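You operate a simulated robot arm through the tools that you are given. There is no shell and no other tool. Be economical: measure what you need, move in short steps, check, and stop when the job is done.

You are at the controls of a simulated two-armed robot. One attempt, no reset.

## Task
Block TWO reads low: free its hose and bring it back to 60 psi.
Fine: shut lever TWO first; brown box on the dot, blue ring on the steel peg, then open the lever. Set down upright: brown box.

The check looks at the end state, three seconds after you hand in, the way a careful person would. Anything else that was tipped, shoved, dropped, spilled or broken makes it a failure.

## Robot
Two 7-joint arms with two-finger grippers on one trunk, on a base that drives. Base frame: it is fixed to the floor where the robot stands at the start and does not move with it; the origin is under the middle of the robot, x ahead of it, y to its left, z up. Readings come in mm, rad, newtons and seconds.
The left shoulder is at the start at [78, 151, 988], the right one opposite. With the tool pointing down near the work surface each hand reaches from about 100 to 780 mm from the robot's upright axis, wherever it stands, measured 20 degrees to its own side. Places, roughly: black button on the arch [600, -1200, 1100]; black tab [800, -1000, 1000]; block TWO [600, 0, 1000]; blue blow knob [900, -500, 1100]; brass pull knob [700, 400, 1100]; brown bench lever [900, -1100, 1100]; dot mark [600, -300, 900]; green knob over the ledge [900, 300, 1300]; green lever on the tank [600, 400, 900]; lever one [500, 200, 1000]; lever three [500, -100, 900]; lever two [500, 0, 1000]; long grey lever [900, -700, 1200]; orange box [750, -1000, 1000]; orange button between the bowls [900, -800, 1300]; red feed knob [900, -300, 1200]. Payload 2.54 kg a hand.
The tool frame of a hand sits at the grasp point between the pads (the TCP): z along the fingers, y along the line on which they close. The tips reach 30 mm beyond it. Largest opening 116 mm; the body of the gripper starts 95 mm behind the TCP.
Orientation is told as [roll, pitch, yaw] about the base's x, y, z axes, in that order, counted from this pose: with the fingers straight down and closing along the base's y, the tool's x points along the base's -x, its y along +y and its z along -z.

## Interface
- The arms move only by the tool play_rows. It takes "left_motion", "right_motion" or both (then of equal length, played together; a hand with none holds still); each is a list of rows, each a list of 7 numbers: the shift along the tool's x, y, z in mm, then the turn, a rotation vector about the tool's x, y, z in rad, then the opening in per cent of the stroke, from 0 (shut) to 100 (fully open). In form: [[tx, ty, tz, wx, wy, wz, grip], ...]. A call has 1 to 12 rows; each row is the pose to reach, as a shift and turn from the pose commanded when the call began, along the tool's axes at that moment. Each row takes 0.2 s and may step no farther than 50 mm and 0.15 rad from the row before; otherwise, or with a gripper value out of range, the whole call is refused. Where a pose cannot be reached the arm comes as near as it can. A force on the tool above 90 N (or 10 N above the force at the start of the call, whichever is more), or a blocked arm, ends the call early, and 0.2 s more pass. Each finger travels about 72 mm/s and halts on what it meets, pressing with about 35 N; the grip force reading is that of the motor and also rises with nothing between the fingers. The clock runs only during rows and for 0.2 s after the last one: add rows that repeat a pose to give the fingers time. The reply holds the time, the measured pose of the TCP, the force on the tool along the base axes, the opening and the grip force, in the units named above and with some noise, with the torque about the TCP (base axes, N m) and any sound that the robot's microphone picked up.
- Cameras (640 x 400 px; columns grow to the right, rows downward): "scene" is now at [159.2, -11.8, 1141.6]; the picture's right is [-0.11, -0.99, 0.00], its down [-0.24, 0.03, -0.97] and it looks along [0.96, -0.11, -0.25] (base axes); focal length 214 px, centre (320, 200). "left" rides on the left gripper at [69, 15, -122] in its tool frame; the picture's right is [-0.21, 0.98, 0.00], its down [-0.83, -0.18, -0.53] and it looks along [-0.52, -0.11, 0.85] (tool axes); focal length 251 px, centre (320, 200). "right" rides on the right gripper at [69, -15, -122] in its tool frame; the picture's right is [0.21, 0.98, 0.00], its down [-0.83, 0.18, -0.53] and it looks along [-0.52, 0.11, 0.85] (tool axes); focal length 251 px, centre (320, 200). There is no depth. A picture from a camera that has moved, and an enlarged one, comes with that camera's place and axes in the base frame and with its lens.
- snapshot(camera): a new picture of that camera. No time passes.
- move_column(by): slides the trunk up (or, below 0, down) by that many mm; the arms and the scene camera ride with it, the base frame stays. It gives what a move gives, with no picture.
- base_move(legs): drives the robot by 1 to 6 legs, each [ahead, left, turn to the left] in mm, mm and rad, along the robot's own axes; the way and the turn of a leg run together, so that a leg with both is an arc; at most 1500 mm and 3.142 rad a leg. The arms and the cameras ride along, it lands a little off, and it stops where it bumps. It gives what a move gives.
- pan_tilt(pan, tilt): turns the head with the scene camera to pan (to the left, within 1.396 rad either way) and tilt (down, from -0.506 to 1.204), counted from straight ahead of the robot. It gives what a move gives.
- inspect(camera, box): a new picture of the part [left, top, right, bottom] of that camera's present view, enlarged. No time passes.
- job_done(): hands the job in; it is judged then, once.

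Go step by step. Nothing tells you exact positions but the pictures and the camera data: compare them with the known pose of the tool, close in by small moves and look again before you grip or let go. The budget is 120 turns and 88 pictures, counting those below and the enlarged ones. Unless the task says otherwise, let go and move clear before handing in, and close with one line.

The tools are called after "Emit:" as a command line: name --argument value ..., lists and objects as JSON in quotes. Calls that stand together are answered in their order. play_rows: Moves the arms, as the interface text tells. Its arguments: {"type":"object","properties":{"left_motion":{"type":"array"},"right_motion":{"type":"array"}},"required":[]} The other tools are called the same way: move_column (by) slides the trunk up or down; base_move (legs) drives the base; pan_tilt (pan, tilt) turns the head that bears the scene camera; snapshot (camera) takes a picture; inspect (camera, box) takes an enlarged picture of a part of a camera's view; job_done () hands the job in.

At the start:

```text
t: 0.0
left_tool_pos: [482.2, -20.6, 999.7]
left_tcp_rot: [0.001, 0.0, 0.0]
left_contact_force: [-0.4, 1.0, 0.0]
left_wrist_torque: [0.0, -0.02, 0.03]
left_grip_width: 116.0
left_gripper_force: 0.0
right_tool_pos: [312.8, -367.1, 999.5]
right_tcp_rot: [0.0, -0.001, 0.001]
right_contact_force: [0.9, -0.4, 0.6]
right_wrist_torque: [0.05, 0.0, -0.01]
right_grip_width: 115.9
right_gripper_force: 0.1
trunk travel left (down, up): [-225.0, 64.0]
robot x, y, heading: [1.9, -2.9, 0.004]
head pan, tilt: [-0.112, 0.248]
```

scene: 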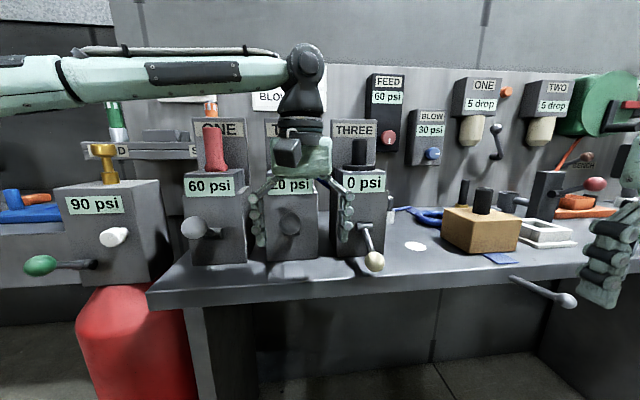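
right: 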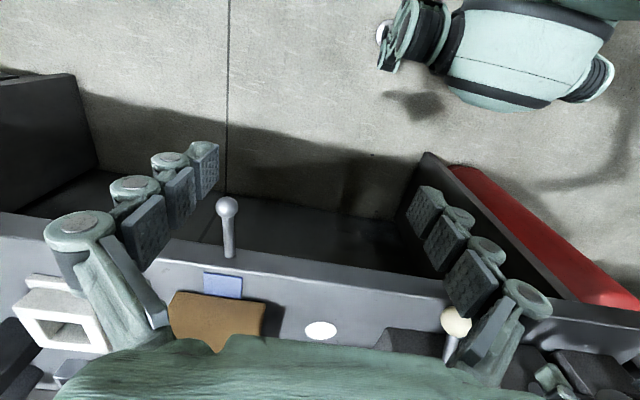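
left: 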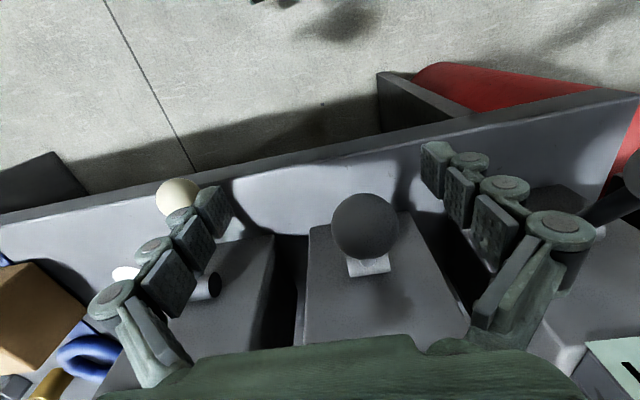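

The left hand hangs in front of block TWO, and the brown box sits right of the dot with a blue hose behind it. I'll enlarge the scene views before I move anything.

Emit:
inspect --camera "scene" --box '[160, 100, 400, 290]'

Emit:
inspect --camera "scene" --box '[370, 140, 610, 310]'

```text
2.11 times, centred on (280, 195) of scene
camera zoom: at [159.2, -11.8, 1141.6], right [-0.11, -0.99, 0.0], down [-0.24, 0.03, -0.97], along [0.96, -0.11, -0.25], focal length 452 px, centre (404, 210)
```

zoom: 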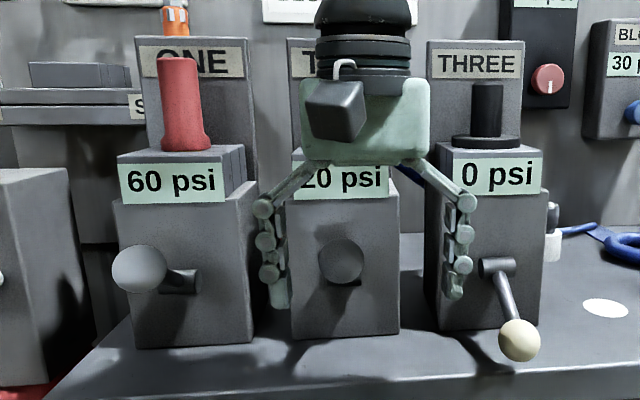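

```text
2.35 times, centred on (490, 225) of scene
camera zoom: at [159.2, -11.8, 1141.6], right [-0.11, -0.99, 0.0], down [-0.24, 0.03, -0.97], along [0.96, -0.11, -0.25], focal length 505 px, centre (-80, 141)
```

zoom: 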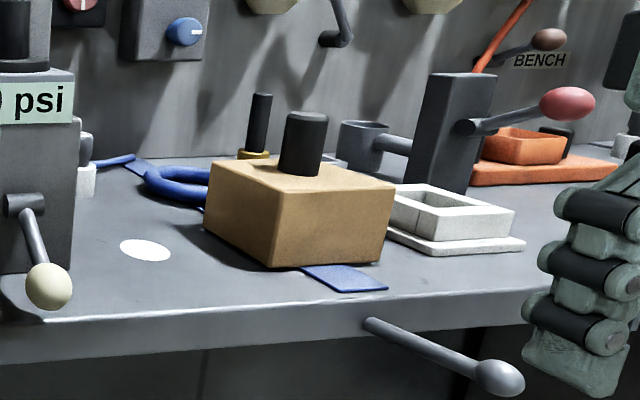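

Block TWO shows 20 psi, and the blue hose runs under the brown box. I'll raise the left hand to clear the view.

Emit:
play_rows --left_motion '[[0, 0, -45, 0, 0, 0, 100], [0, 0, -90, 0, 0, 0, 100], [0, 0, -135, 0, 0, 0, 100], [0, 0, -180, 0, 0, 0, 100], [40, 20, -200, 0, 0, 0, 100], [80, 50, -200, 0, 0, 0, 100], [100, 95, -200, 0, 0, 0, 100], [120, 140, -200, 0, 0, 0, 100], [140, 185, -200, 0, 0, 0, 100]]'

Emit:
snapshot --camera "scene"

Emit:
snapshot --camera "left"

```text
t: 2.0
left_tool_pos: [341.1, 168.7, 1197.4]
left_tcp_rot: [-0.001, 0.0, 0.001]
left_contact_force: [-0.2, 1.1, -0.1]
left_wrist_torque: [-0.04, 0.02, 0.02]
left_grip_width: 116.2
left_gripper_force: 0.1
right_tool_pos: [311.1, -365.6, 1000.4]
right_tcp_rot: [-0.001, -0.003, 0.0]
right_contact_force: [0.2, 0.6, -0.2]
right_wrist_torque: [0.01, 0.0, -0.03]
right_grip_width: 115.9
right_gripper_force: 0.0
trunk travel left (down, up): [-225.0, 64.0]
robot x, y, heading: [3.6, 0.8, -0.001]
head pan, tilt: [-0.112, 0.248]
```

```text
82 pictures are left
camera scene: at [158.6, -11.2, 1141.7], right [-0.11, -0.99, 0.0], down [-0.24, 0.03, -0.97], along [0.96, -0.11, -0.24], focal length 214 px, centre (320, 200)
```

scene: 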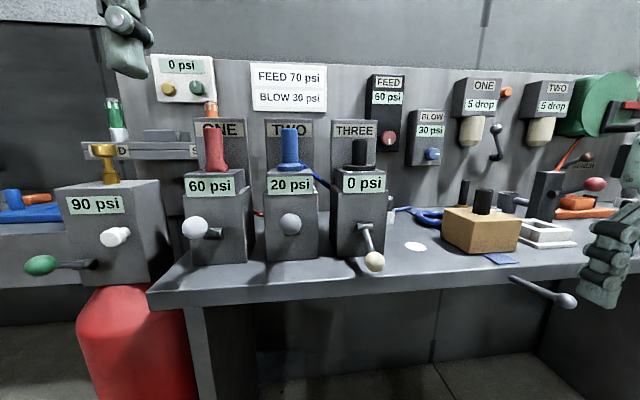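

```text
81 pictures are left
camera left: at [272.7, 183.4, 1320.0], right [0.22, 0.98, 0.0], down [0.83, -0.18, 0.53], along [0.52, -0.12, -0.85], focal length 251 px, centre (320, 200)
```

left: 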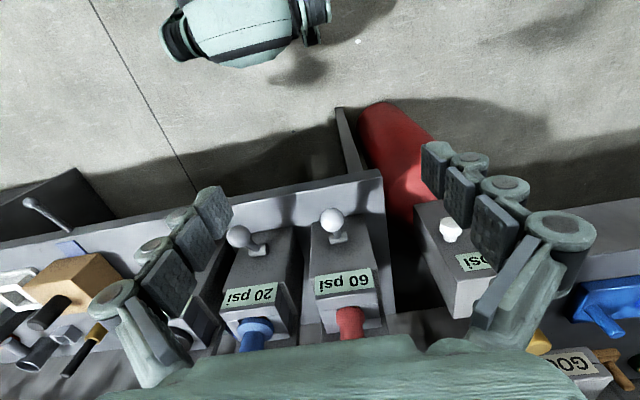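

Emit:
inspect --camera "scene" --box '[170, 110, 410, 280]'

Emit:
inspect --camera "left" --box '[130, 180, 400, 360]'

Emit:
inspect --camera "right" --box '[0, 180, 560, 400]'

```text
2.35 times, centred on (290, 195) of scene
camera zoom: at [158.6, -11.2, 1141.7], right [-0.11, -0.99, 0.0], down [-0.24, 0.03, -0.97], along [0.96, -0.11, -0.24], focal length 505 px, centre (391, 212)
```

zoom: 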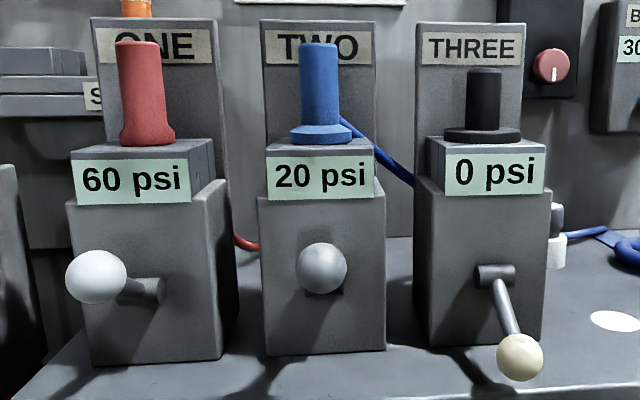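

```text
2.22 times, centred on (265, 270) of left
camera zoom: at [272.7, 183.4, 1320.0], right [0.22, 0.98, 0.0], down [0.83, -0.18, 0.53], along [0.52, -0.12, -0.85], focal length 559 px, centre (442, 44)
```

zoom: 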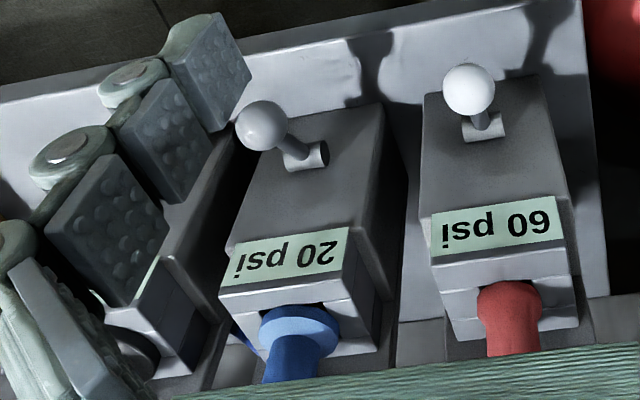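

```text
1.14 times, centred on (280, 290) of right
camera zoom: at [241.3, -380.6, 1121.0], right [-0.21, 0.98, 0.0], down [0.82, 0.18, 0.54], along [0.52, 0.11, -0.84], focal length 287 px, centre (366, 97)
```

zoom: 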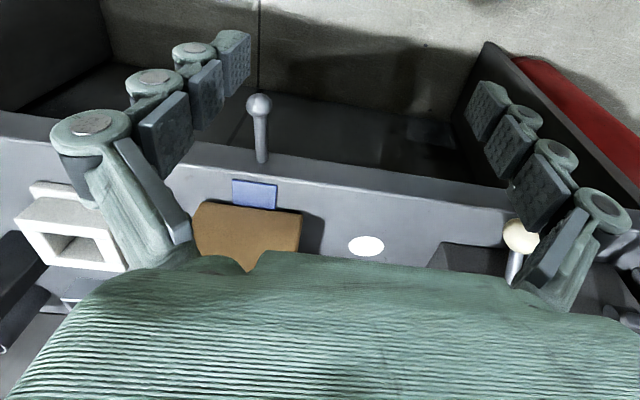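

Levers ONE and TWO are up (open) and THREE is down (shut). TWO's ball is near (500, -1, 1014) and its pivot near (568, 0, 973). I'll close the left hand, bring it over ball TWO, and then push down.

Emit:
play_rows --left_motion '[[0, -45, 0, 0, 0, 0, 0], [0, -90, 0, 0, 0, 0, 0], [0, -135, 0, 0, 0, 0, 0], [-20, -169, 0, 0, 0, 0, 0], [-65, -169, 0, 0, 0, 0, 0], [-110, -169, 0, 0, 0, 0, 0], [-151, -169, 10, 0, 0, 0, 0], [-151, -169, 55, 0, 0, 0, 0], [-151, -169, 100, 0, 0, 0, 0], [-151, -169, 112, 0, 0, 0, 0]]'

Emit:
snapshot --camera "left"

Emit:
snapshot --camera "scene"

```text
t: 4.2
left_tool_pos: [492.6, -2.7, 1086.8]
left_tcp_rot: [0.0, 0.0, 0.001]
left_contact_force: [0.2, -0.9, -0.2]
left_wrist_torque: [0.02, -0.02, -0.02]
left_grip_width: 0.0
left_gripper_force: 28.8
right_tool_pos: [311.7, -366.9, 1000.4]
right_tcp_rot: [0.0, -0.001, 0.001]
right_contact_force: [0.1, -0.8, 0.2]
right_wrist_torque: [0.0, 0.02, 0.03]
right_grip_width: 116.1
right_gripper_force: 0.1
trunk travel left (down, up): [-225.0, 64.0]
robot x, y, heading: [-0.5, 2.9, -0.002]
head pan, tilt: [-0.112, 0.248]
```

```text
77 pictures are left
camera left: at [424.2, 12.7, 1208.1], right [0.21, 0.98, 0.0], down [0.83, -0.18, 0.53], along [0.52, -0.11, -0.84], focal length 251 px, centre (320, 200)
```

left: 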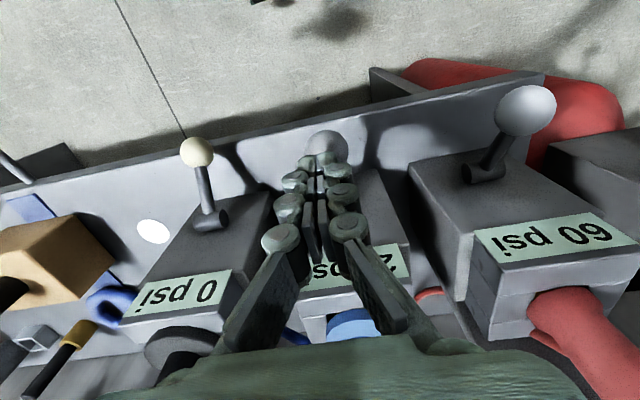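

```text
76 pictures are left
camera scene: at [159.2, -11.7, 1141.6], right [-0.11, -0.99, 0.0], down [-0.24, 0.03, -0.97], along [0.96, -0.11, -0.25], focal length 214 px, centre (320, 200)
```

scene: 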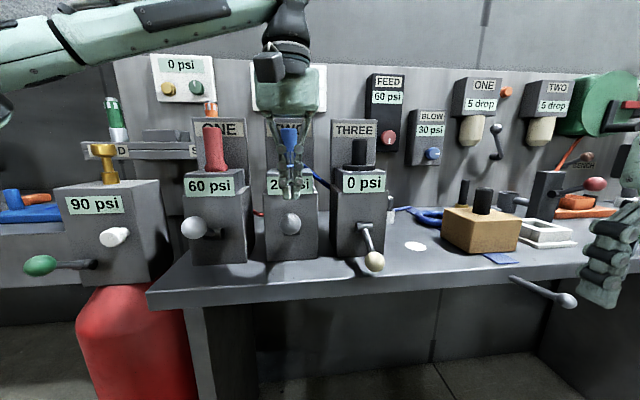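

The fingertips sit just above ball TWO. I'll push down in steps.

Emit:
play_rows --left_motion '[[0, 0, 15, 0, 0, 0, 0], [2, 0, 30, 0, 0, 0, 0], [4, 0, 45, 0, 0, 0, 0], [6, 0, 60, 0, 0, 0, 0], [6, 0, 75, 0, 0, 0, 0], [4, 0, 88, 0, 0, 0, 0], [2, 0, 98, 0, 0, 0, 0]]'

Emit:
inspect --camera "scene" --box '[170, 110, 410, 280]'

```text
t: 5.8
left_tool_pos: [491.2, -2.5, 988.8]
left_tcp_rot: [-0.001, 0.002, -0.001]
left_contact_force: [-0.5, -0.7, -0.6]
left_wrist_torque: [-0.04, 0.01, 0.0]
left_grip_width: 0.0
left_gripper_force: 28.4
right_tool_pos: [311.3, -366.9, 1000.5]
right_tcp_rot: [0.001, -0.001, 0.0]
right_contact_force: [0.7, 0.2, 0.6]
right_wrist_torque: [0.03, -0.01, -0.01]
right_grip_width: 116.0
right_gripper_force: 0.1
trunk travel left (down, up): [-225.0, 64.0]
robot x, y, heading: [-0.8, -1.2, -0.004]
head pan, tilt: [-0.112, 0.248]
```

```text
2.35 times, centred on (290, 195) of scene
camera zoom: at [159.3, -11.8, 1141.5], right [-0.11, -0.99, 0.0], down [-0.24, 0.03, -0.97], along [0.96, -0.11, -0.25], focal length 505 px, centre (391, 212)
```

zoom: 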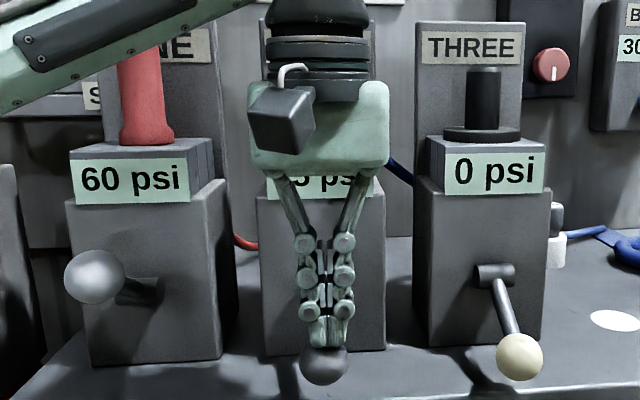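

Emit:
play_rows --left_motion '[[0, 0, 6, 0, 0, 0, 0], [0, 0, 12, 0, 0, 0, 0], [0, 0, 18, 0, 0, 0, 0]]'

Emit:
inspect --camera "scene" --box '[170, 110, 410, 280]'

```text
t: 6.6
left_tool_pos: [489.9, -4.0, 979.3]
left_tcp_rot: [-0.004, -0.01, 0.004]
left_contact_force: [7.0, 2.4, 38.6]
left_wrist_torque: [0.21, -0.55, -0.03]
left_grip_width: 0.3
left_gripper_force: 28.6
right_tool_pos: [310.1, -366.0, 1002.0]
right_tcp_rot: [-0.001, -0.006, 0.001]
right_contact_force: [-0.4, 0.2, -0.6]
right_wrist_torque: [-0.02, 0.01, 0.01]
right_grip_width: 116.1
right_gripper_force: 0.0
trunk travel left (down, up): [-225.0, 64.0]
robot x, y, heading: [-2.9, 0.1, 0.001]
head pan, tilt: [-0.112, 0.248]
```

```text
2.35 times, centred on (290, 195) of scene
camera zoom: at [157.2, -11.6, 1142.8], right [-0.11, -0.99, 0.0], down [-0.24, 0.03, -0.97], along [0.96, -0.11, -0.24], focal length 505 px, centre (391, 212)
```

zoom: 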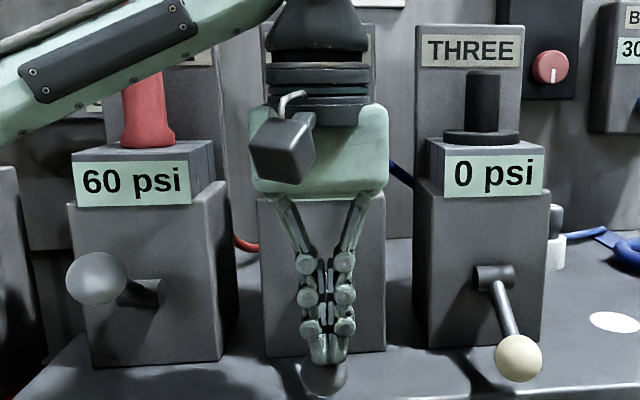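

Lever TWO is at its lower stop, so it's shut. Now I'll pull the left hand up and away, and bring the right hand where its camera can see the box, ring and pegs.

Emit:
play_rows --left_motion '[[0, 0, -30, 0, 0, 0, 0], [5, 0, -75, 0, 0, 0, 0], [15, 0, -120, 0, 0, 0, 0], [40, 10, -160, 0, 0, 0, 0], [70, 30, -190, 0, 0, 0, 0], [100, 60, -210, 0, 0, 0, 0], [130, 95, -210, 0, 0, 0, 0], [150, 135, -210, 0, 0, 0, 0], [150, 175, -210, 0, 0, 0, 0], [150, 215, -210, 0, 0, 0, 0]]' --right_motion '[[0, 0, -40, 0, 0, 0, 100], [0, 0, -80, 0, 0, 0, 100], [0, 0, -120, 0, 0, 0, 100], [0, -10, -160, 0, 0, 0, 100], [-20, -20, -190, 0, 0, 0, 100], [-60, -30, -200, 0, 0, 0, 100], [-100, -40, -200, 0, 0, 0, 100], [-140, -40, -200, 0, 0, 0, 100], [-180, -40, -200, 0, 0, 0, 100], [-200, -40, -200, 0, 0, 0, 100]]'

Emit:
snapshot --camera "right"

Emit:
snapshot --camera "scene"

```text
t: 8.8
left_tool_pos: [340.2, 211.4, 1181.3]
left_tcp_rot: [-0.003, -0.002, 0.0]
left_contact_force: [0.2, 0.0, 0.6]
left_wrist_torque: [-0.03, -0.02, -0.02]
left_grip_width: 0.1
left_gripper_force: 28.7
right_tool_pos: [495.4, -388.3, 1177.4]
right_tcp_rot: [-0.002, -0.005, -0.002]
right_contact_force: [0.6, -0.2, 0.4]
right_wrist_torque: [-0.01, -0.04, 0.0]
right_grip_width: 115.9
right_gripper_force: 0.0
right hand out of reach, approached as far as the arm can: row 6, 7, 8, 9, 10
trunk travel left (down, up): [-225.0, 64.0]
robot x, y, heading: [1.3, -3.8, 0.002]
head pan, tilt: [-0.112, 0.248]
```

```text
73 pictures are left
camera right: at [425.7, -401.9, 1297.2], right [-0.21, 0.98, 0.0], down [0.82, 0.18, 0.54], along [0.53, 0.11, -0.84], focal length 251 px, centre (320, 200)
```

right: 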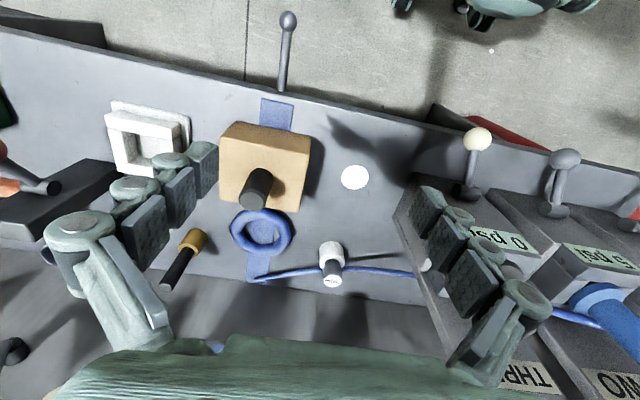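

```text
72 pictures are left
camera scene: at [158.6, -11.3, 1141.7], right [-0.11, -0.99, 0.0], down [-0.24, 0.03, -0.97], along [0.96, -0.11, -0.24], focal length 214 px, centre (320, 200)
```

scene: 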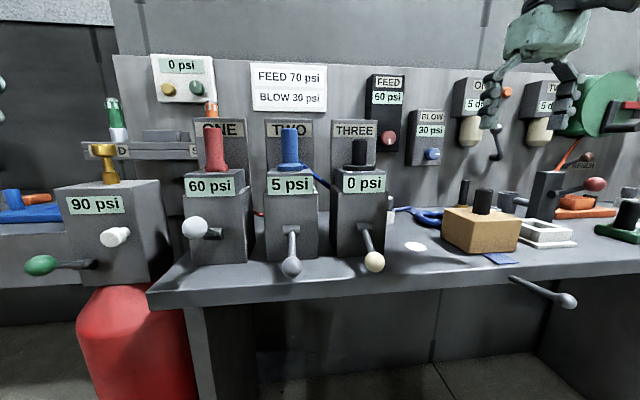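

Emit:
inspect --camera "right" --box '[150, 80, 440, 320]'

Emit:
inspect --camera "scene" --box '[370, 170, 550, 280]'

```text
1.67 times, centred on (295, 200) of right
camera zoom: at [425.7, -401.9, 1297.2], right [-0.21, 0.98, 0.0], down [0.82, 0.18, 0.54], along [0.53, 0.11, -0.84], focal length 419 px, centre (362, 200)
```

zoom: 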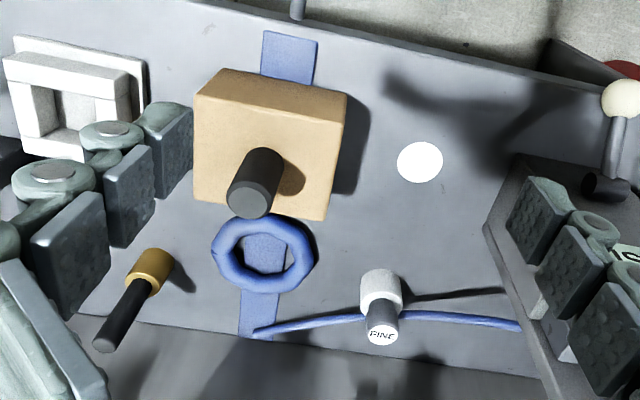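

```text
3.56 times, centred on (460, 225) of scene
camera zoom: at [158.6, -11.3, 1141.7], right [-0.11, -0.99, 0.0], down [-0.24, 0.03, -0.97], along [0.96, -0.11, -0.24], focal length 763 px, centre (-178, 111)
```

zoom: 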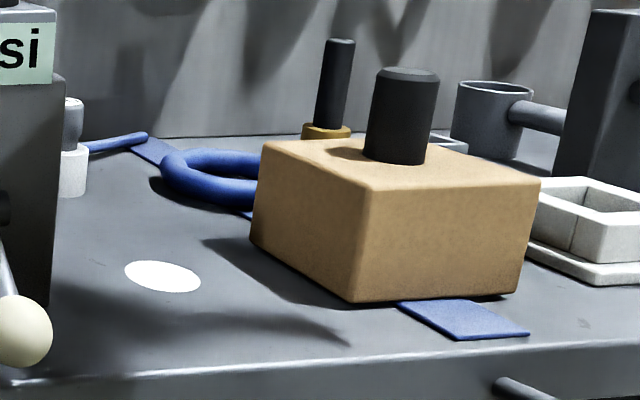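

The steel peg is the grey one in a white collar, near (781, -303). The ring is near (770, -451) and the box handle near (607, -455). They're too far away, so I'll pull the right hand back a little and drive ahead and to the right.

Emit:
play_rows --right_motion '[[45, 0, 0, 0, 0, 0, 100], [90, 0, 0, 0, 0, 0, 100], [130, 20, 0, 0, 0, 0, 100]]'

Emit:
base_move --legs '[[0, -200, 0], [110, 0, 0]]'

Emit:
pan_tilt --pan -0.25 --tilt 0.4

Emit:
snapshot --camera "scene"

Emit:
snapshot --camera "right"

```text
t: 9.6
left_tool_pos: [339.7, 211.5, 1182.7]
left_tcp_rot: [-0.002, -0.003, 0.0]
left_contact_force: [-0.3, 0.5, 0.0]
left_wrist_torque: [0.01, -0.02, -0.03]
left_grip_width: 0.0
left_gripper_force: 28.7
right_tool_pos: [365.6, -368.5, 1176.7]
right_tcp_rot: [-0.001, -0.003, 0.0]
right_contact_force: [-0.3, 0.8, 0.2]
right_wrist_torque: [-0.02, -0.03, 0.03]
right_grip_width: 115.7
right_gripper_force: 0.1
trunk travel left (down, up): [-225.0, 64.0]
robot x, y, heading: [-1.4, -1.7, 0.002]
head pan, tilt: [-0.112, 0.248]
```

```text
t: 12.9
left_tool_pos: [450.6, 16.1, 1182.3]
left_tcp_rot: [0.0, -0.001, -0.002]
left_contact_force: [0.5, -0.3, -0.2]
left_wrist_torque: [0.01, 0.03, 0.01]
left_grip_width: 0.0
left_gripper_force: 28.5
right_tool_pos: [474.5, -562.9, 1175.0]
right_tcp_rot: [0.0, -0.002, -0.002]
right_contact_force: [0.4, 0.4, -0.9]
right_wrist_torque: [0.0, 0.03, 0.01]
right_grip_width: 116.2
right_gripper_force: 0.2
trunk travel left (down, up): [-225.0, 64.0]
robot x, y, heading: [109.1, -196.1, -0.003]
head pan, tilt: [-0.112, 0.248]
```

```text
t: 13.6
left_tool_pos: [449.1, 16.7, 1181.9]
left_tcp_rot: [0.0, 0.0, -0.004]
left_contact_force: [-1.0, 0.4, -0.8]
left_wrist_torque: [0.01, -0.02, 0.0]
left_grip_width: 0.0
left_gripper_force: 28.2
right_tool_pos: [474.8, -562.8, 1176.7]
right_tcp_rot: [0.0, -0.002, -0.002]
right_contact_force: [-0.3, 0.1, -0.6]
right_wrist_torque: [0.0, -0.01, 0.0]
right_grip_width: 115.8
right_gripper_force: 0.1
trunk travel left (down, up): [-225.0, 64.0]
robot x, y, heading: [111.0, -194.7, -0.003]
head pan, tilt: [-0.25, 0.4]
```

```text
69 pictures are left
camera scene: at [264.5, -218.3, 1127.5], right [-0.25, -0.97, 0.0], down [-0.38, 0.1, -0.92], along [0.89, -0.23, -0.39], focal length 214 px, centre (320, 200)
```

scene: 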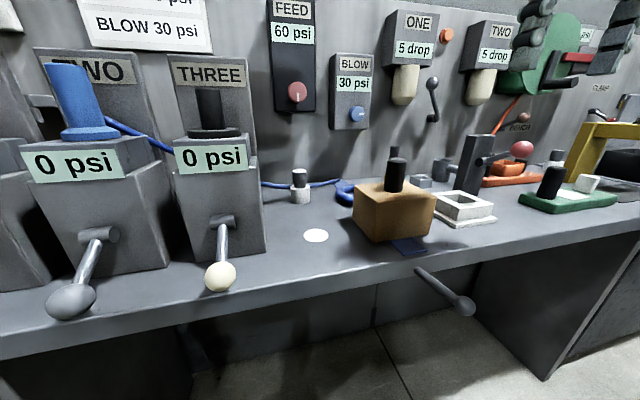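

```text
68 pictures are left
camera right: at [404.8, -577.1, 1296.0], right [-0.21, 0.98, 0.0], down [0.82, 0.18, 0.54], along [0.52, 0.11, -0.84], focal length 251 px, centre (320, 200)
```

right: 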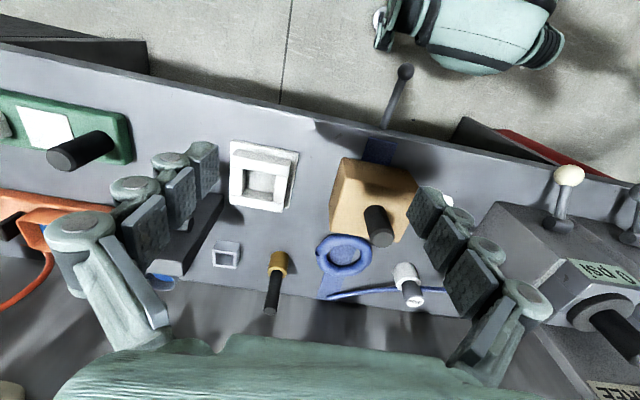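

TWO now reads 0 psi. The box handle top is near (604, -452, 1041), so I'm moving the right hand above it.

Emit:
play_rows --right_motion '[[-35, 30, 0, 0, 0, 0, 100], [-70, 60, 0, 0, 0, 0, 100], [-105, 90, 0, 0, 0, 0, 100], [-129, 111, 0, 0, 0, 0, 100], [-129, 111, 40, 0, 0, 0, 100], [-129, 111, 75, 0, 0, 0, 100]]'

Emit:
snapshot --camera "right"

Emit:
inspect --camera "scene" --box '[280, 60, 500, 260]'

```text
t: 15.0
left_tool_pos: [450.4, 15.7, 1183.1]
left_tcp_rot: [0.0, -0.001, -0.002]
left_contact_force: [0.1, 0.8, 0.2]
left_wrist_torque: [-0.01, 0.01, -0.03]
left_grip_width: 0.2
left_gripper_force: 28.9
right_tool_pos: [605.1, -451.7, 1099.3]
right_tcp_rot: [0.0, -0.002, -0.004]
right_contact_force: [0.3, 0.4, -0.5]
right_wrist_torque: [0.02, 0.01, -0.03]
right_grip_width: 115.8
right_gripper_force: 0.1
trunk travel left (down, up): [-225.0, 64.0]
robot x, y, heading: [106.0, -193.7, -0.001]
head pan, tilt: [-0.25, 0.4]
```

```text
67 pictures are left
camera right: at [535.3, -466.1, 1218.7], right [-0.21, 0.98, 0.0], down [0.82, 0.18, 0.54], along [0.52, 0.11, -0.84], focal length 251 px, centre (320, 200)
```

right: 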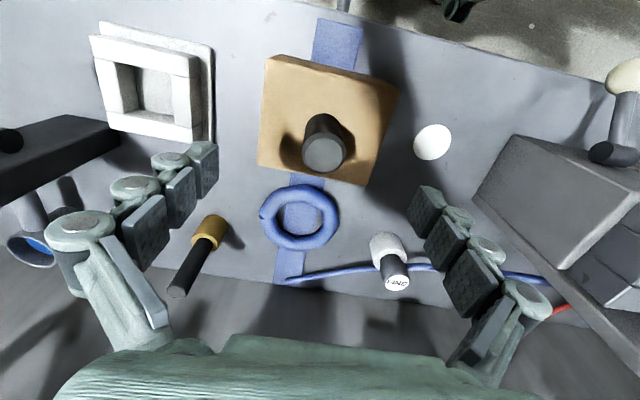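

```text
2.00 times, centred on (390, 160) of scene
camera zoom: at [264.7, -218.5, 1127.4], right [-0.25, -0.97, 0.0], down [-0.38, 0.1, -0.92], along [0.89, -0.23, -0.39], focal length 429 px, centre (180, 280)
```

zoom: 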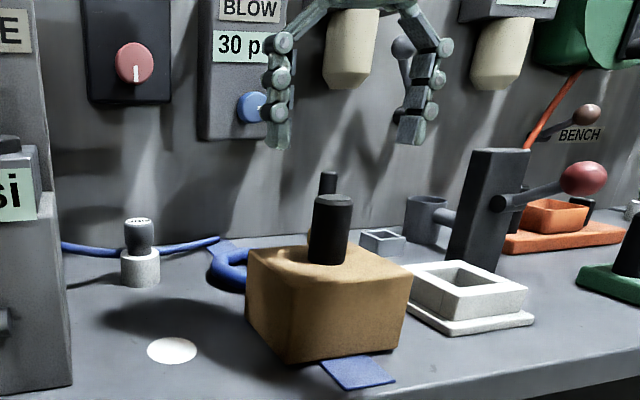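

The hand is centred over the handle. I'll go down and grip.

Emit:
play_rows --right_motion '[[0, 2, 40, 0, 0, 0, 100], [0, 2, 80, 0, 0, 0, 100], [0, 2, 80, 0, 0, 0, 60], [0, 2, 80, 0, 0, 0, 20], [0, 2, 80, 0, 0, 0, 10], [0, 2, 80, 0, 0, 0, 10], [0, 2, 80, 0, 0, 0, 10]]'

Emit:
snapshot --camera "right"

```text
t: 16.6
left_tool_pos: [449.2, 16.3, 1182.2]
left_tcp_rot: [0.0, 0.0, 0.0]
left_contact_force: [-0.4, -0.3, 0.0]
left_wrist_torque: [0.0, -0.01, 0.0]
left_grip_width: 0.1
left_gripper_force: 28.4
right_tool_pos: [604.5, -449.5, 1019.4]
right_tcp_rot: [0.001, -0.002, -0.004]
right_contact_force: [-1.2, 0.6, 0.0]
right_wrist_torque: [0.08, -0.06, 0.03]
right_grip_width: 33.0
right_gripper_force: 34.9
trunk travel left (down, up): [-225.0, 64.0]
robot x, y, heading: [111.5, -194.2, 0.002]
head pan, tilt: [-0.25, 0.4]
```

```text
65 pictures are left
camera right: at [534.6, -463.7, 1139.9], right [-0.21, 0.98, 0.0], down [0.82, 0.18, 0.54], along [0.52, 0.11, -0.84], focal length 251 px, centre (320, 200)
```

right: 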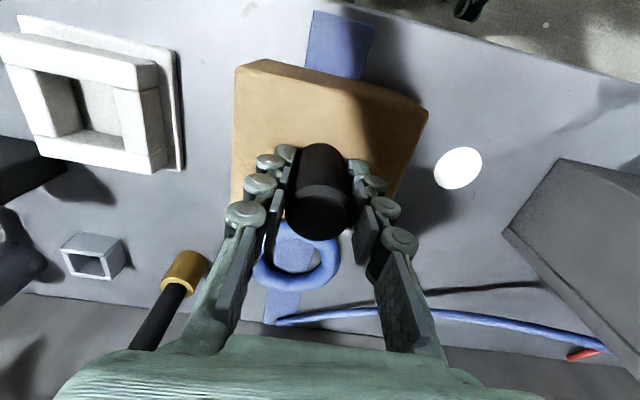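

The handle is gripped at 33 mm. I'll lift slowly.

Emit:
play_rows --right_motion '[[0, 0, -10, 0, 0, 0, 5], [0, 0, -25, 0, 0, 0, 5], [0, 0, -40, 0, 0, 0, 5], [0, 0, -55, 0, 0, 0, 5]]'

Emit:
snapshot --camera "right"

Emit:
snapshot --camera "scene"

```text
t: 17.6
left_tool_pos: [449.9, 16.8, 1182.3]
left_tcp_rot: [-0.001, 0.0, -0.002]
left_contact_force: [-0.5, 0.3, 0.3]
left_wrist_torque: [-0.04, 0.0, -0.01]
left_grip_width: 0.0
left_gripper_force: 28.3
right_tool_pos: [604.8, -450.4, 1075.6]
right_tcp_rot: [0.0, -0.002, -0.001]
right_contact_force: [0.2, 0.2, -4.0]
right_wrist_torque: [0.0, -0.03, 0.05]
right_grip_width: 33.0
right_gripper_force: 34.9
trunk travel left (down, up): [-225.0, 64.0]
robot x, y, heading: [108.2, -195.1, 0.0]
head pan, tilt: [-0.25, 0.4]
```

```text
64 pictures are left
camera right: at [534.5, -464.0, 1196.3], right [-0.21, 0.98, 0.0], down [0.82, 0.18, 0.54], along [0.52, 0.11, -0.84], focal length 251 px, centre (320, 200)
```

right: 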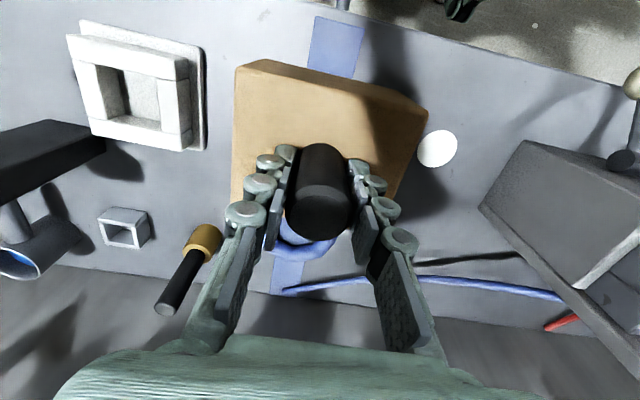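

```text
63 pictures are left
camera scene: at [264.8, -218.4, 1127.3], right [-0.25, -0.97, 0.0], down [-0.38, 0.1, -0.92], along [0.89, -0.23, -0.39], focal length 214 px, centre (320, 200)
```

scene: 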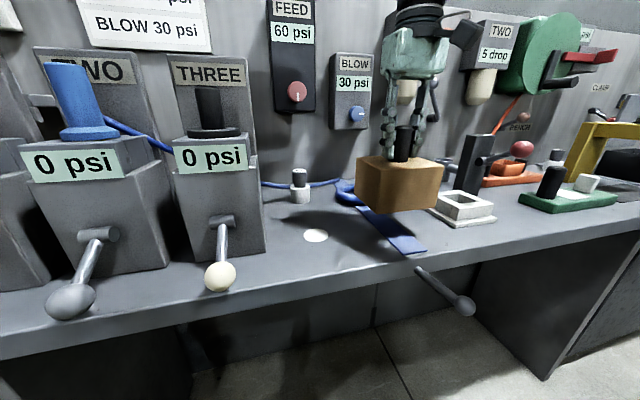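

The box is up and weighs little (about 4 N). The dot is near (612, -299) with the table at z 901. I'll carry the box over it and stop 10 mm above.

Emit:
play_rows --right_motion '[[-2, 38, 0, 0, 0, 0, 5], [-4, 76, 0, 0, 0, 0, 5], [-6, 114, 0, 0, 0, 0, 5], [-7, 151, 0, 0, 0, 0, 5], [-7, 151, 20, 0, 0, 0, 5], [-7, 151, 42, 0, 0, 0, 5], [-7, 151, 42, 0, 0, 0, 5]]'

Emit:
snapshot --camera "right"

Emit:
snapshot --camera "scene"

```text
t: 19.2
left_tool_pos: [450.7, 15.9, 1181.9]
left_tcp_rot: [0.0, 0.001, -0.002]
left_contact_force: [0.3, -0.3, -0.2]
left_wrist_torque: [-0.01, -0.03, 0.04]
left_grip_width: 0.0
left_gripper_force: 28.7
right_tool_pos: [599.7, -313.5, 1036.6]
right_tcp_rot: [0.002, -0.002, -0.002]
right_contact_force: [0.3, -0.3, -5.1]
right_wrist_torque: [0.0, 0.0, -0.04]
right_grip_width: 33.0
right_gripper_force: 34.9
right hand out of reach, approached as far as the arm can: row 4, 5, 6, 7
trunk travel left (down, up): [-225.0, 64.0]
robot x, y, heading: [108.0, -193.3, -0.001]
head pan, tilt: [-0.25, 0.4]
```

```text
62 pictures are left
camera right: at [530.1, -326.1, 1157.9], right [-0.21, 0.98, 0.0], down [0.83, 0.18, 0.53], along [0.52, 0.11, -0.84], focal length 251 px, centre (320, 200)
```

right: 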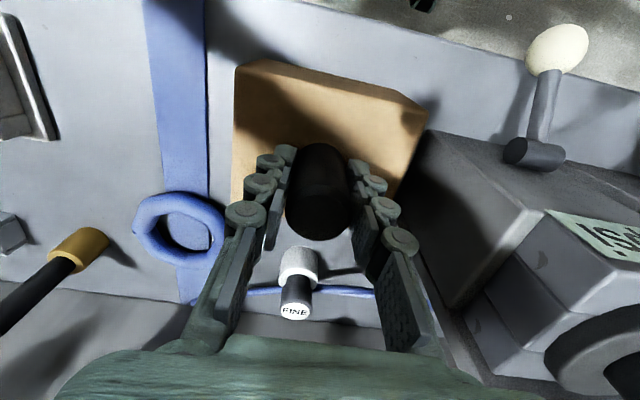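

```text
61 pictures are left
camera scene: at [265.1, -218.5, 1127.3], right [-0.25, -0.97, 0.0], down [-0.38, 0.1, -0.92], along [0.89, -0.23, -0.39], focal length 214 px, centre (320, 200)
```

scene: 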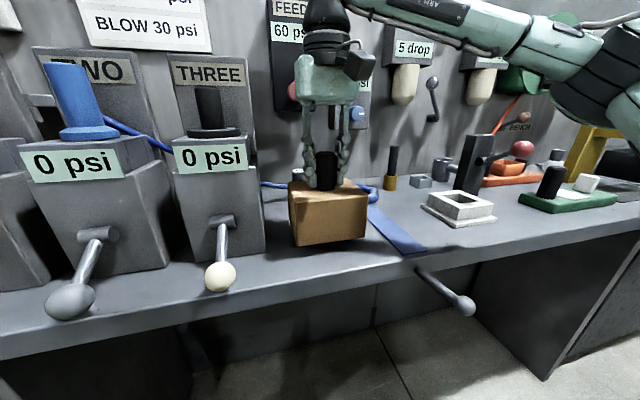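

The right arm can't quite reach that far inward, so it stopped about 18 mm short. I'll lift a little, shift the hand right and drive the base left.

Emit:
play_rows --right_motion '[[0, -15, -20, 0, 0, 0, 5], [0, -40, -30, 0, 0, 0, 5], [0, -70, -30, 0, 0, 0, 5], [0, -70, -30, 0, 0, 0, 5]]'

Emit:
base_move --legs '[[0, 70, 0]]'

```text
t: 20.2
left_tool_pos: [450.3, 15.7, 1182.1]
left_tcp_rot: [-0.001, 0.0, -0.001]
left_contact_force: [-0.3, 0.7, -0.5]
left_wrist_torque: [0.02, 0.01, 0.02]
left_grip_width: 0.2
left_gripper_force: 28.6
right_tool_pos: [600.3, -381.9, 1067.7]
right_tcp_rot: [0.001, -0.001, 0.0]
right_contact_force: [0.7, 0.7, -5.4]
right_wrist_torque: [0.02, 0.0, 0.0]
right_grip_width: 32.7
right_gripper_force: 35.1
trunk travel left (down, up): [-225.0, 64.0]
robot x, y, heading: [112.5, -195.1, -0.004]
head pan, tilt: [-0.25, 0.4]
```

```text
t: 21.5
left_tool_pos: [450.2, 87.5, 1182.2]
left_tcp_rot: [0.002, 0.0, -0.002]
left_contact_force: [-1.1, -0.1, 0.6]
left_wrist_torque: [0.02, -0.03, -0.01]
left_grip_width: 0.2
left_gripper_force: 28.3
right_tool_pos: [600.7, -310.0, 1067.4]
right_tcp_rot: [-0.001, -0.002, -0.001]
right_contact_force: [0.2, 0.3, -5.2]
right_wrist_torque: [0.0, 0.05, 0.01]
right_grip_width: 33.3
right_gripper_force: 34.7
trunk travel left (down, up): [-225.0, 64.0]
robot x, y, heading: [111.8, -123.0, -0.007]
head pan, tilt: [-0.25, 0.4]
```

Emit:
play_rows --right_motion '[[-11, 11, 0, 0, 0, 0, 5], [-11, 11, 20, 0, 0, 0, 5], [-11, 11, 36, 0, 0, 0, 5], [-11, 11, 36, 0, 0, 0, 5]]'

Emit:
snapshot --camera "right"

Emit:
snapshot --camera "scene"

```text
t: 22.5
left_tool_pos: [449.7, 87.2, 1183.0]
left_tcp_rot: [0.0, 0.001, -0.001]
left_contact_force: [-0.8, -0.6, -0.4]
left_wrist_torque: [-0.03, 0.01, 0.04]
left_grip_width: 0.0
left_gripper_force: 28.4
right_tool_pos: [612.4, -301.5, 1031.6]
right_tcp_rot: [0.001, -0.002, -0.003]
right_contact_force: [-0.1, 0.3, -4.6]
right_wrist_torque: [0.01, 0.03, -0.03]
right_grip_width: 33.1
right_gripper_force: 35.3
trunk travel left (down, up): [-225.0, 64.0]
robot x, y, heading: [108.0, -115.4, -0.002]
head pan, tilt: [-0.25, 0.4]
```

```text
60 pictures are left
camera right: at [542.2, -315.1, 1151.0], right [-0.21, 0.98, 0.0], down [0.83, 0.18, 0.54], along [0.52, 0.11, -0.84], focal length 251 px, centre (320, 200)
```

right: 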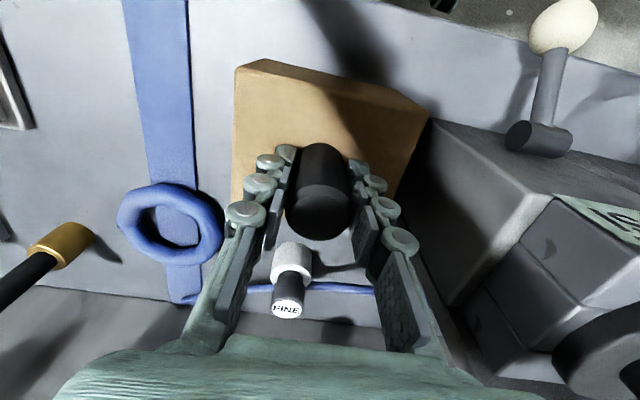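

```text
59 pictures are left
camera scene: at [265.0, -147.6, 1127.3], right [-0.25, -0.97, 0.0], down [-0.38, 0.1, -0.92], along [0.89, -0.23, -0.39], focal length 214 px, centre (320, 200)
```

scene: 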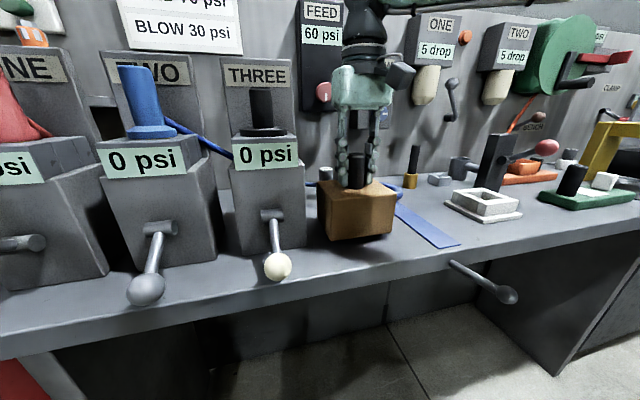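

The box is aligned over the dot at about (612, -301). I'll lower the last 12 mm, release it and rise straight up.

Emit:
play_rows --right_motion '[[0, 1, 6, 0, 0, 0, 5], [0, 1, 11, 0, 0, 0, 5], [0, 1, 13, 0, 0, 0, 5], [0, 1, 13, 0, 0, 0, 5]]'

```text
t: 23.5
left_tool_pos: [450.6, 86.6, 1183.0]
left_tcp_rot: [0.001, 0.0, 0.0]
left_contact_force: [0.2, -0.7, -0.9]
left_wrist_torque: [-0.01, -0.01, 0.01]
left_grip_width: 0.0
left_gripper_force: 28.9
right_tool_pos: [611.6, -299.5, 1017.3]
right_tcp_rot: [-0.002, -0.001, -0.003]
right_contact_force: [0.4, -0.7, -4.4]
right_wrist_torque: [0.02, 0.0, 0.01]
right_grip_width: 32.9
right_gripper_force: 34.4
trunk travel left (down, up): [-225.0, 64.0]
robot x, y, heading: [108.0, -123.9, -0.003]
head pan, tilt: [-0.25, 0.4]
```

Emit:
play_rows --right_motion '[[0, 0, 2, 0, 0, 0, 5], [0, 0, 4, 0, 0, 0, 5], [0, 0, 4, 0, 0, 0, 5]]'

```text
t: 24.3
left_tool_pos: [449.9, 86.3, 1182.0]
left_tcp_rot: [0.001, -0.002, -0.003]
left_contact_force: [0.0, 0.2, -0.3]
left_wrist_torque: [0.01, -0.02, -0.03]
left_grip_width: 0.0
left_gripper_force: 27.9
right_tool_pos: [612.1, -299.0, 1016.1]
right_tcp_rot: [-0.002, -0.005, -0.001]
right_contact_force: [0.7, -1.1, 9.4]
right_wrist_torque: [-0.17, 0.54, 0.02]
right_grip_width: 32.9
right_gripper_force: 34.8
trunk travel left (down, up): [-225.0, 64.0]
robot x, y, heading: [107.0, -121.0, -0.002]
head pan, tilt: [-0.25, 0.4]
```

The box is in contact. I'll open and rise.

Emit:
play_rows --right_motion '[[0, 0, -2, 0, 0, 0, 40], [0, 0, -2, 0, 0, 0, 60], [0, 0, -2, 0, 0, 0, 75], [0, 0, -2, 0, 0, 0, 75], [0, 0, -40, 0, 0, 0, 75], [0, 0, -85, 0, 0, 0, 75], [0, 0, -130, 0, 0, 0, 75], [0, 0, -160, 0, 0, 0, 75]]'

Emit:
snapshot --camera "right"

Emit:
snapshot --camera "scene"

```text
t: 26.1
left_tool_pos: [449.7, 86.6, 1182.3]
left_tcp_rot: [-0.001, 0.0, -0.001]
left_contact_force: [-0.8, 0.1, 0.3]
left_wrist_torque: [0.0, 0.04, 0.02]
left_grip_width: 0.1
left_gripper_force: 28.5
right_tool_pos: [596.4, -315.2, 1153.4]
right_tcp_rot: [0.0, -0.005, 0.0]
right_contact_force: [-0.8, 0.1, -0.1]
right_wrist_torque: [-0.01, 0.01, -0.01]
right_grip_width: 87.1
right_gripper_force: 0.2
right hand out of reach, approached as far as the arm can: row 7, 8
trunk travel left (down, up): [-225.0, 64.0]
robot x, y, heading: [111.0, -124.3, -0.001]
head pan, tilt: [-0.25, 0.4]
```

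```text
58 pictures are left
camera right: at [525.4, -329.4, 1273.7], right [-0.21, 0.98, 0.0], down [0.82, 0.18, 0.54], along [0.53, 0.12, -0.84], focal length 251 px, centre (320, 200)
```

right: 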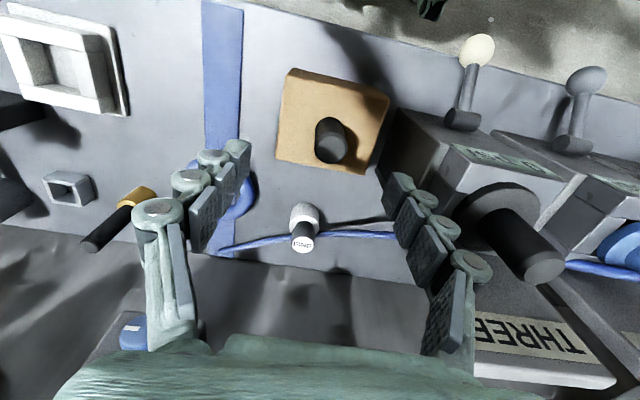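

```text
57 pictures are left
camera scene: at [264.5, -147.5, 1127.4], right [-0.25, -0.97, 0.0], down [-0.38, 0.1, -0.92], along [0.89, -0.23, -0.39], focal length 214 px, centre (320, 200)
```

scene: 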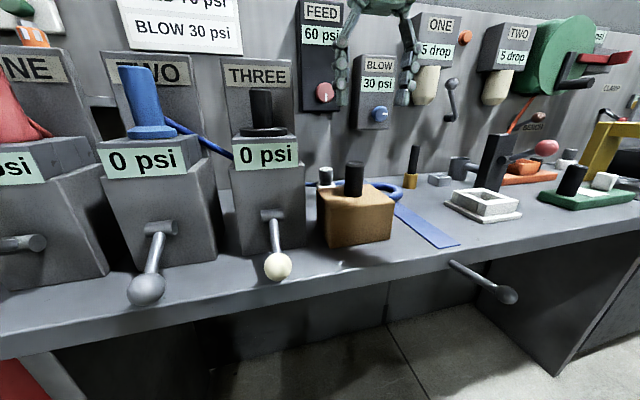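

The box is upright on the dot. To reach the ring and peg I'll bring both hands back and drive about 60 mm closer.

Emit:
play_rows --left_motion '[[30, 20, 0, 0, 0, 0, 0], [60, 40, 0, 0, 0, 0, 0], [80, 60, 0, 0, 0, 0, 0], [80, 60, 0, 0, 0, 0, 0]]' --right_motion '[[40, -20, 0, 0, 0, 0, 75], [60, -60, 0, 0, 0, 0, 75], [60, -100, 0, 0, 0, 0, 75], [60, -130, 0, 0, 0, 0, 75]]'

Emit:
base_move --legs '[[60, 0, 0]]'

Emit:
snapshot --camera "right"

```text
t: 27.1
left_tool_pos: [395.1, 100.4, 1138.9]
left_tcp_rot: [-0.001, -0.003, -0.002]
left_contact_force: [0.3, -0.8, 1.0]
left_wrist_torque: [0.01, -0.02, 0.02]
left_grip_width: 0.1
left_gripper_force: 28.8
left hand out of reach, approached as far as the arm can: row 1, 2, 3, 4
right_tool_pos: [534.2, -444.7, 1153.5]
right_tcp_rot: [-0.001, 0.0, -0.001]
right_contact_force: [-0.1, -1.0, -0.6]
right_wrist_torque: [0.0, 0.0, 0.04]
right_grip_width: 87.0
right_gripper_force: 0.0
trunk travel left (down, up): [-225.0, 64.0]
robot x, y, heading: [104.7, -124.6, -0.003]
head pan, tilt: [-0.25, 0.4]
```

```text
t: 28.1
left_tool_pos: [453.1, 103.6, 1137.4]
left_tcp_rot: [0.0, -0.001, 0.0]
left_contact_force: [0.0, 0.5, 0.2]
left_wrist_torque: [-0.01, 0.04, 0.04]
left_grip_width: 0.0
left_gripper_force: 28.6
right_tool_pos: [593.4, -443.2, 1153.3]
right_tcp_rot: [0.0, -0.001, -0.002]
right_contact_force: [0.1, -0.9, 0.8]
right_wrist_torque: [0.01, 0.03, 0.01]
right_grip_width: 87.4
right_gripper_force: 0.1
trunk travel left (down, up): [-225.0, 64.0]
robot x, y, heading: [164.6, -121.9, -0.0]
head pan, tilt: [-0.25, 0.4]
```

```text
56 pictures are left
camera right: at [523.6, -459.0, 1273.5], right [-0.21, 0.98, 0.0], down [0.83, 0.18, 0.53], along [0.52, 0.11, -0.84], focal length 251 px, centre (320, 200)
```

right: 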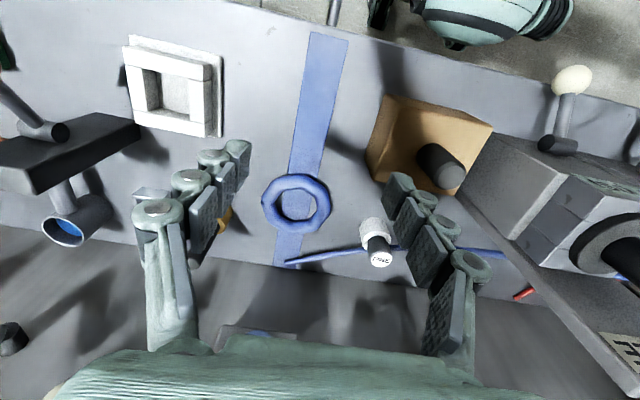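

There was no bump. The ring centre is near (760, -451, 913), about 119 mm across with tube near 28 mm. I'll take its right-hand side from above, so first I'll hover at (761, -496).

Emit:
play_rows --right_motion '[[0, -20, 30, 0, 0, 0, 48], [-30, -40, 60, 0, 0, 0, 48], [-70, -53, 75, 0, 0, 0, 48], [-110, -53, 90, 0, 0, 0, 48], [-150, -53, 100, 0, 0, 0, 48], [-168, -53, 113, 0, 0, 0, 48], [-168, -53, 140, 0, 0, 0, 48], [-168, -53, 140, 0, 0, 0, 48]]'

Emit:
snapshot --camera "right"

Emit:
snapshot --camera "scene"

```text
t: 29.9
left_tool_pos: [453.3, 101.6, 1138.3]
left_tcp_rot: [-0.002, 0.001, 0.0]
left_contact_force: [1.2, 0.0, 0.2]
left_wrist_torque: [0.0, -0.02, -0.02]
left_grip_width: 0.0
left_gripper_force: 29.0
right_tool_pos: [762.0, -496.5, 1013.1]
right_tcp_rot: [0.001, -0.001, -0.002]
right_contact_force: [0.6, 0.1, 0.3]
right_wrist_torque: [-0.04, -0.01, -0.02]
right_grip_width: 55.7
right_gripper_force: 0.1
trunk travel left (down, up): [-225.0, 64.0]
robot x, y, heading: [166.6, -123.1, -0.002]
head pan, tilt: [-0.25, 0.4]
```

```text
55 pictures are left
camera right: at [692.3, -510.1, 1133.5], right [-0.21, 0.98, 0.0], down [0.83, 0.18, 0.54], along [0.52, 0.11, -0.84], focal length 251 px, centre (320, 200)
```

right: 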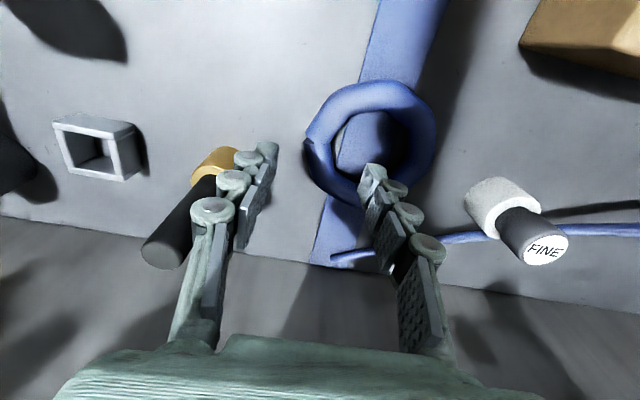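

```text
54 pictures are left
camera scene: at [322.6, -147.4, 1127.4], right [-0.25, -0.97, 0.0], down [-0.38, 0.1, -0.92], along [0.89, -0.23, -0.39], focal length 214 px, centre (320, 200)
```

scene: 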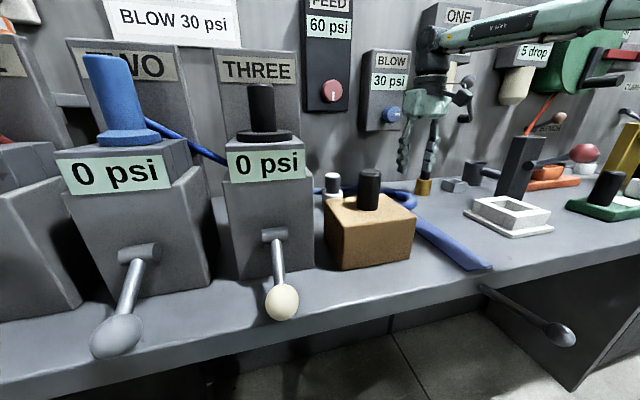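

The ring centre refines to (757, -449). I'll go down with the fingers straddling its right-hand tube.

Emit:
play_rows --right_motion '[[4, 1, 40, 0, 0, 0, 48], [4, 1, 65, 0, 0, 0, 48], [4, 1, 74, 0, 0, 0, 48], [4, 1, 79, 0, 0, 0, 48], [4, 1, 79, 0, 0, 0, 48]]'

Emit:
snapshot --camera "right"

```text
t: 31.1
left_tool_pos: [452.7, 100.8, 1139.0]
left_tcp_rot: [-0.003, 0.0, -0.002]
left_contact_force: [-0.6, -0.2, 0.1]
left_wrist_torque: [0.01, -0.02, -0.03]
left_grip_width: 0.0
left_gripper_force: 28.4
right_tool_pos: [756.1, -494.4, 933.9]
right_tcp_rot: [0.0, -0.001, -0.003]
right_contact_force: [0.0, 0.9, 0.6]
right_wrist_torque: [0.0, -0.02, 0.02]
right_grip_width: 55.4
right_gripper_force: 0.0
trunk travel left (down, up): [-225.0, 64.0]
robot x, y, heading: [169.2, -122.5, 0.002]
head pan, tilt: [-0.25, 0.4]
```

```text
53 pictures are left
camera right: at [687.4, -509.7, 1054.8], right [-0.21, 0.98, 0.0], down [0.83, 0.18, 0.54], along [0.52, 0.11, -0.84], focal length 251 px, centre (320, 200)
```

right: 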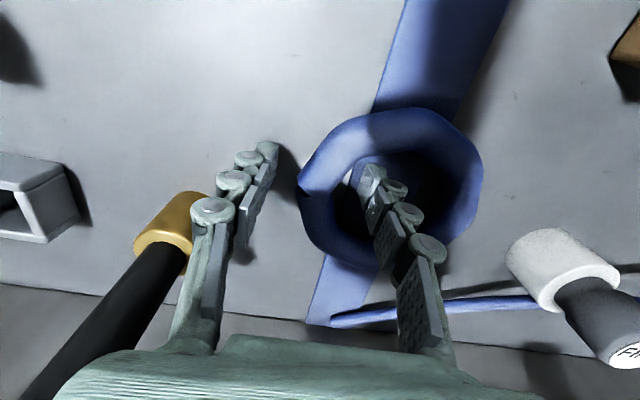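

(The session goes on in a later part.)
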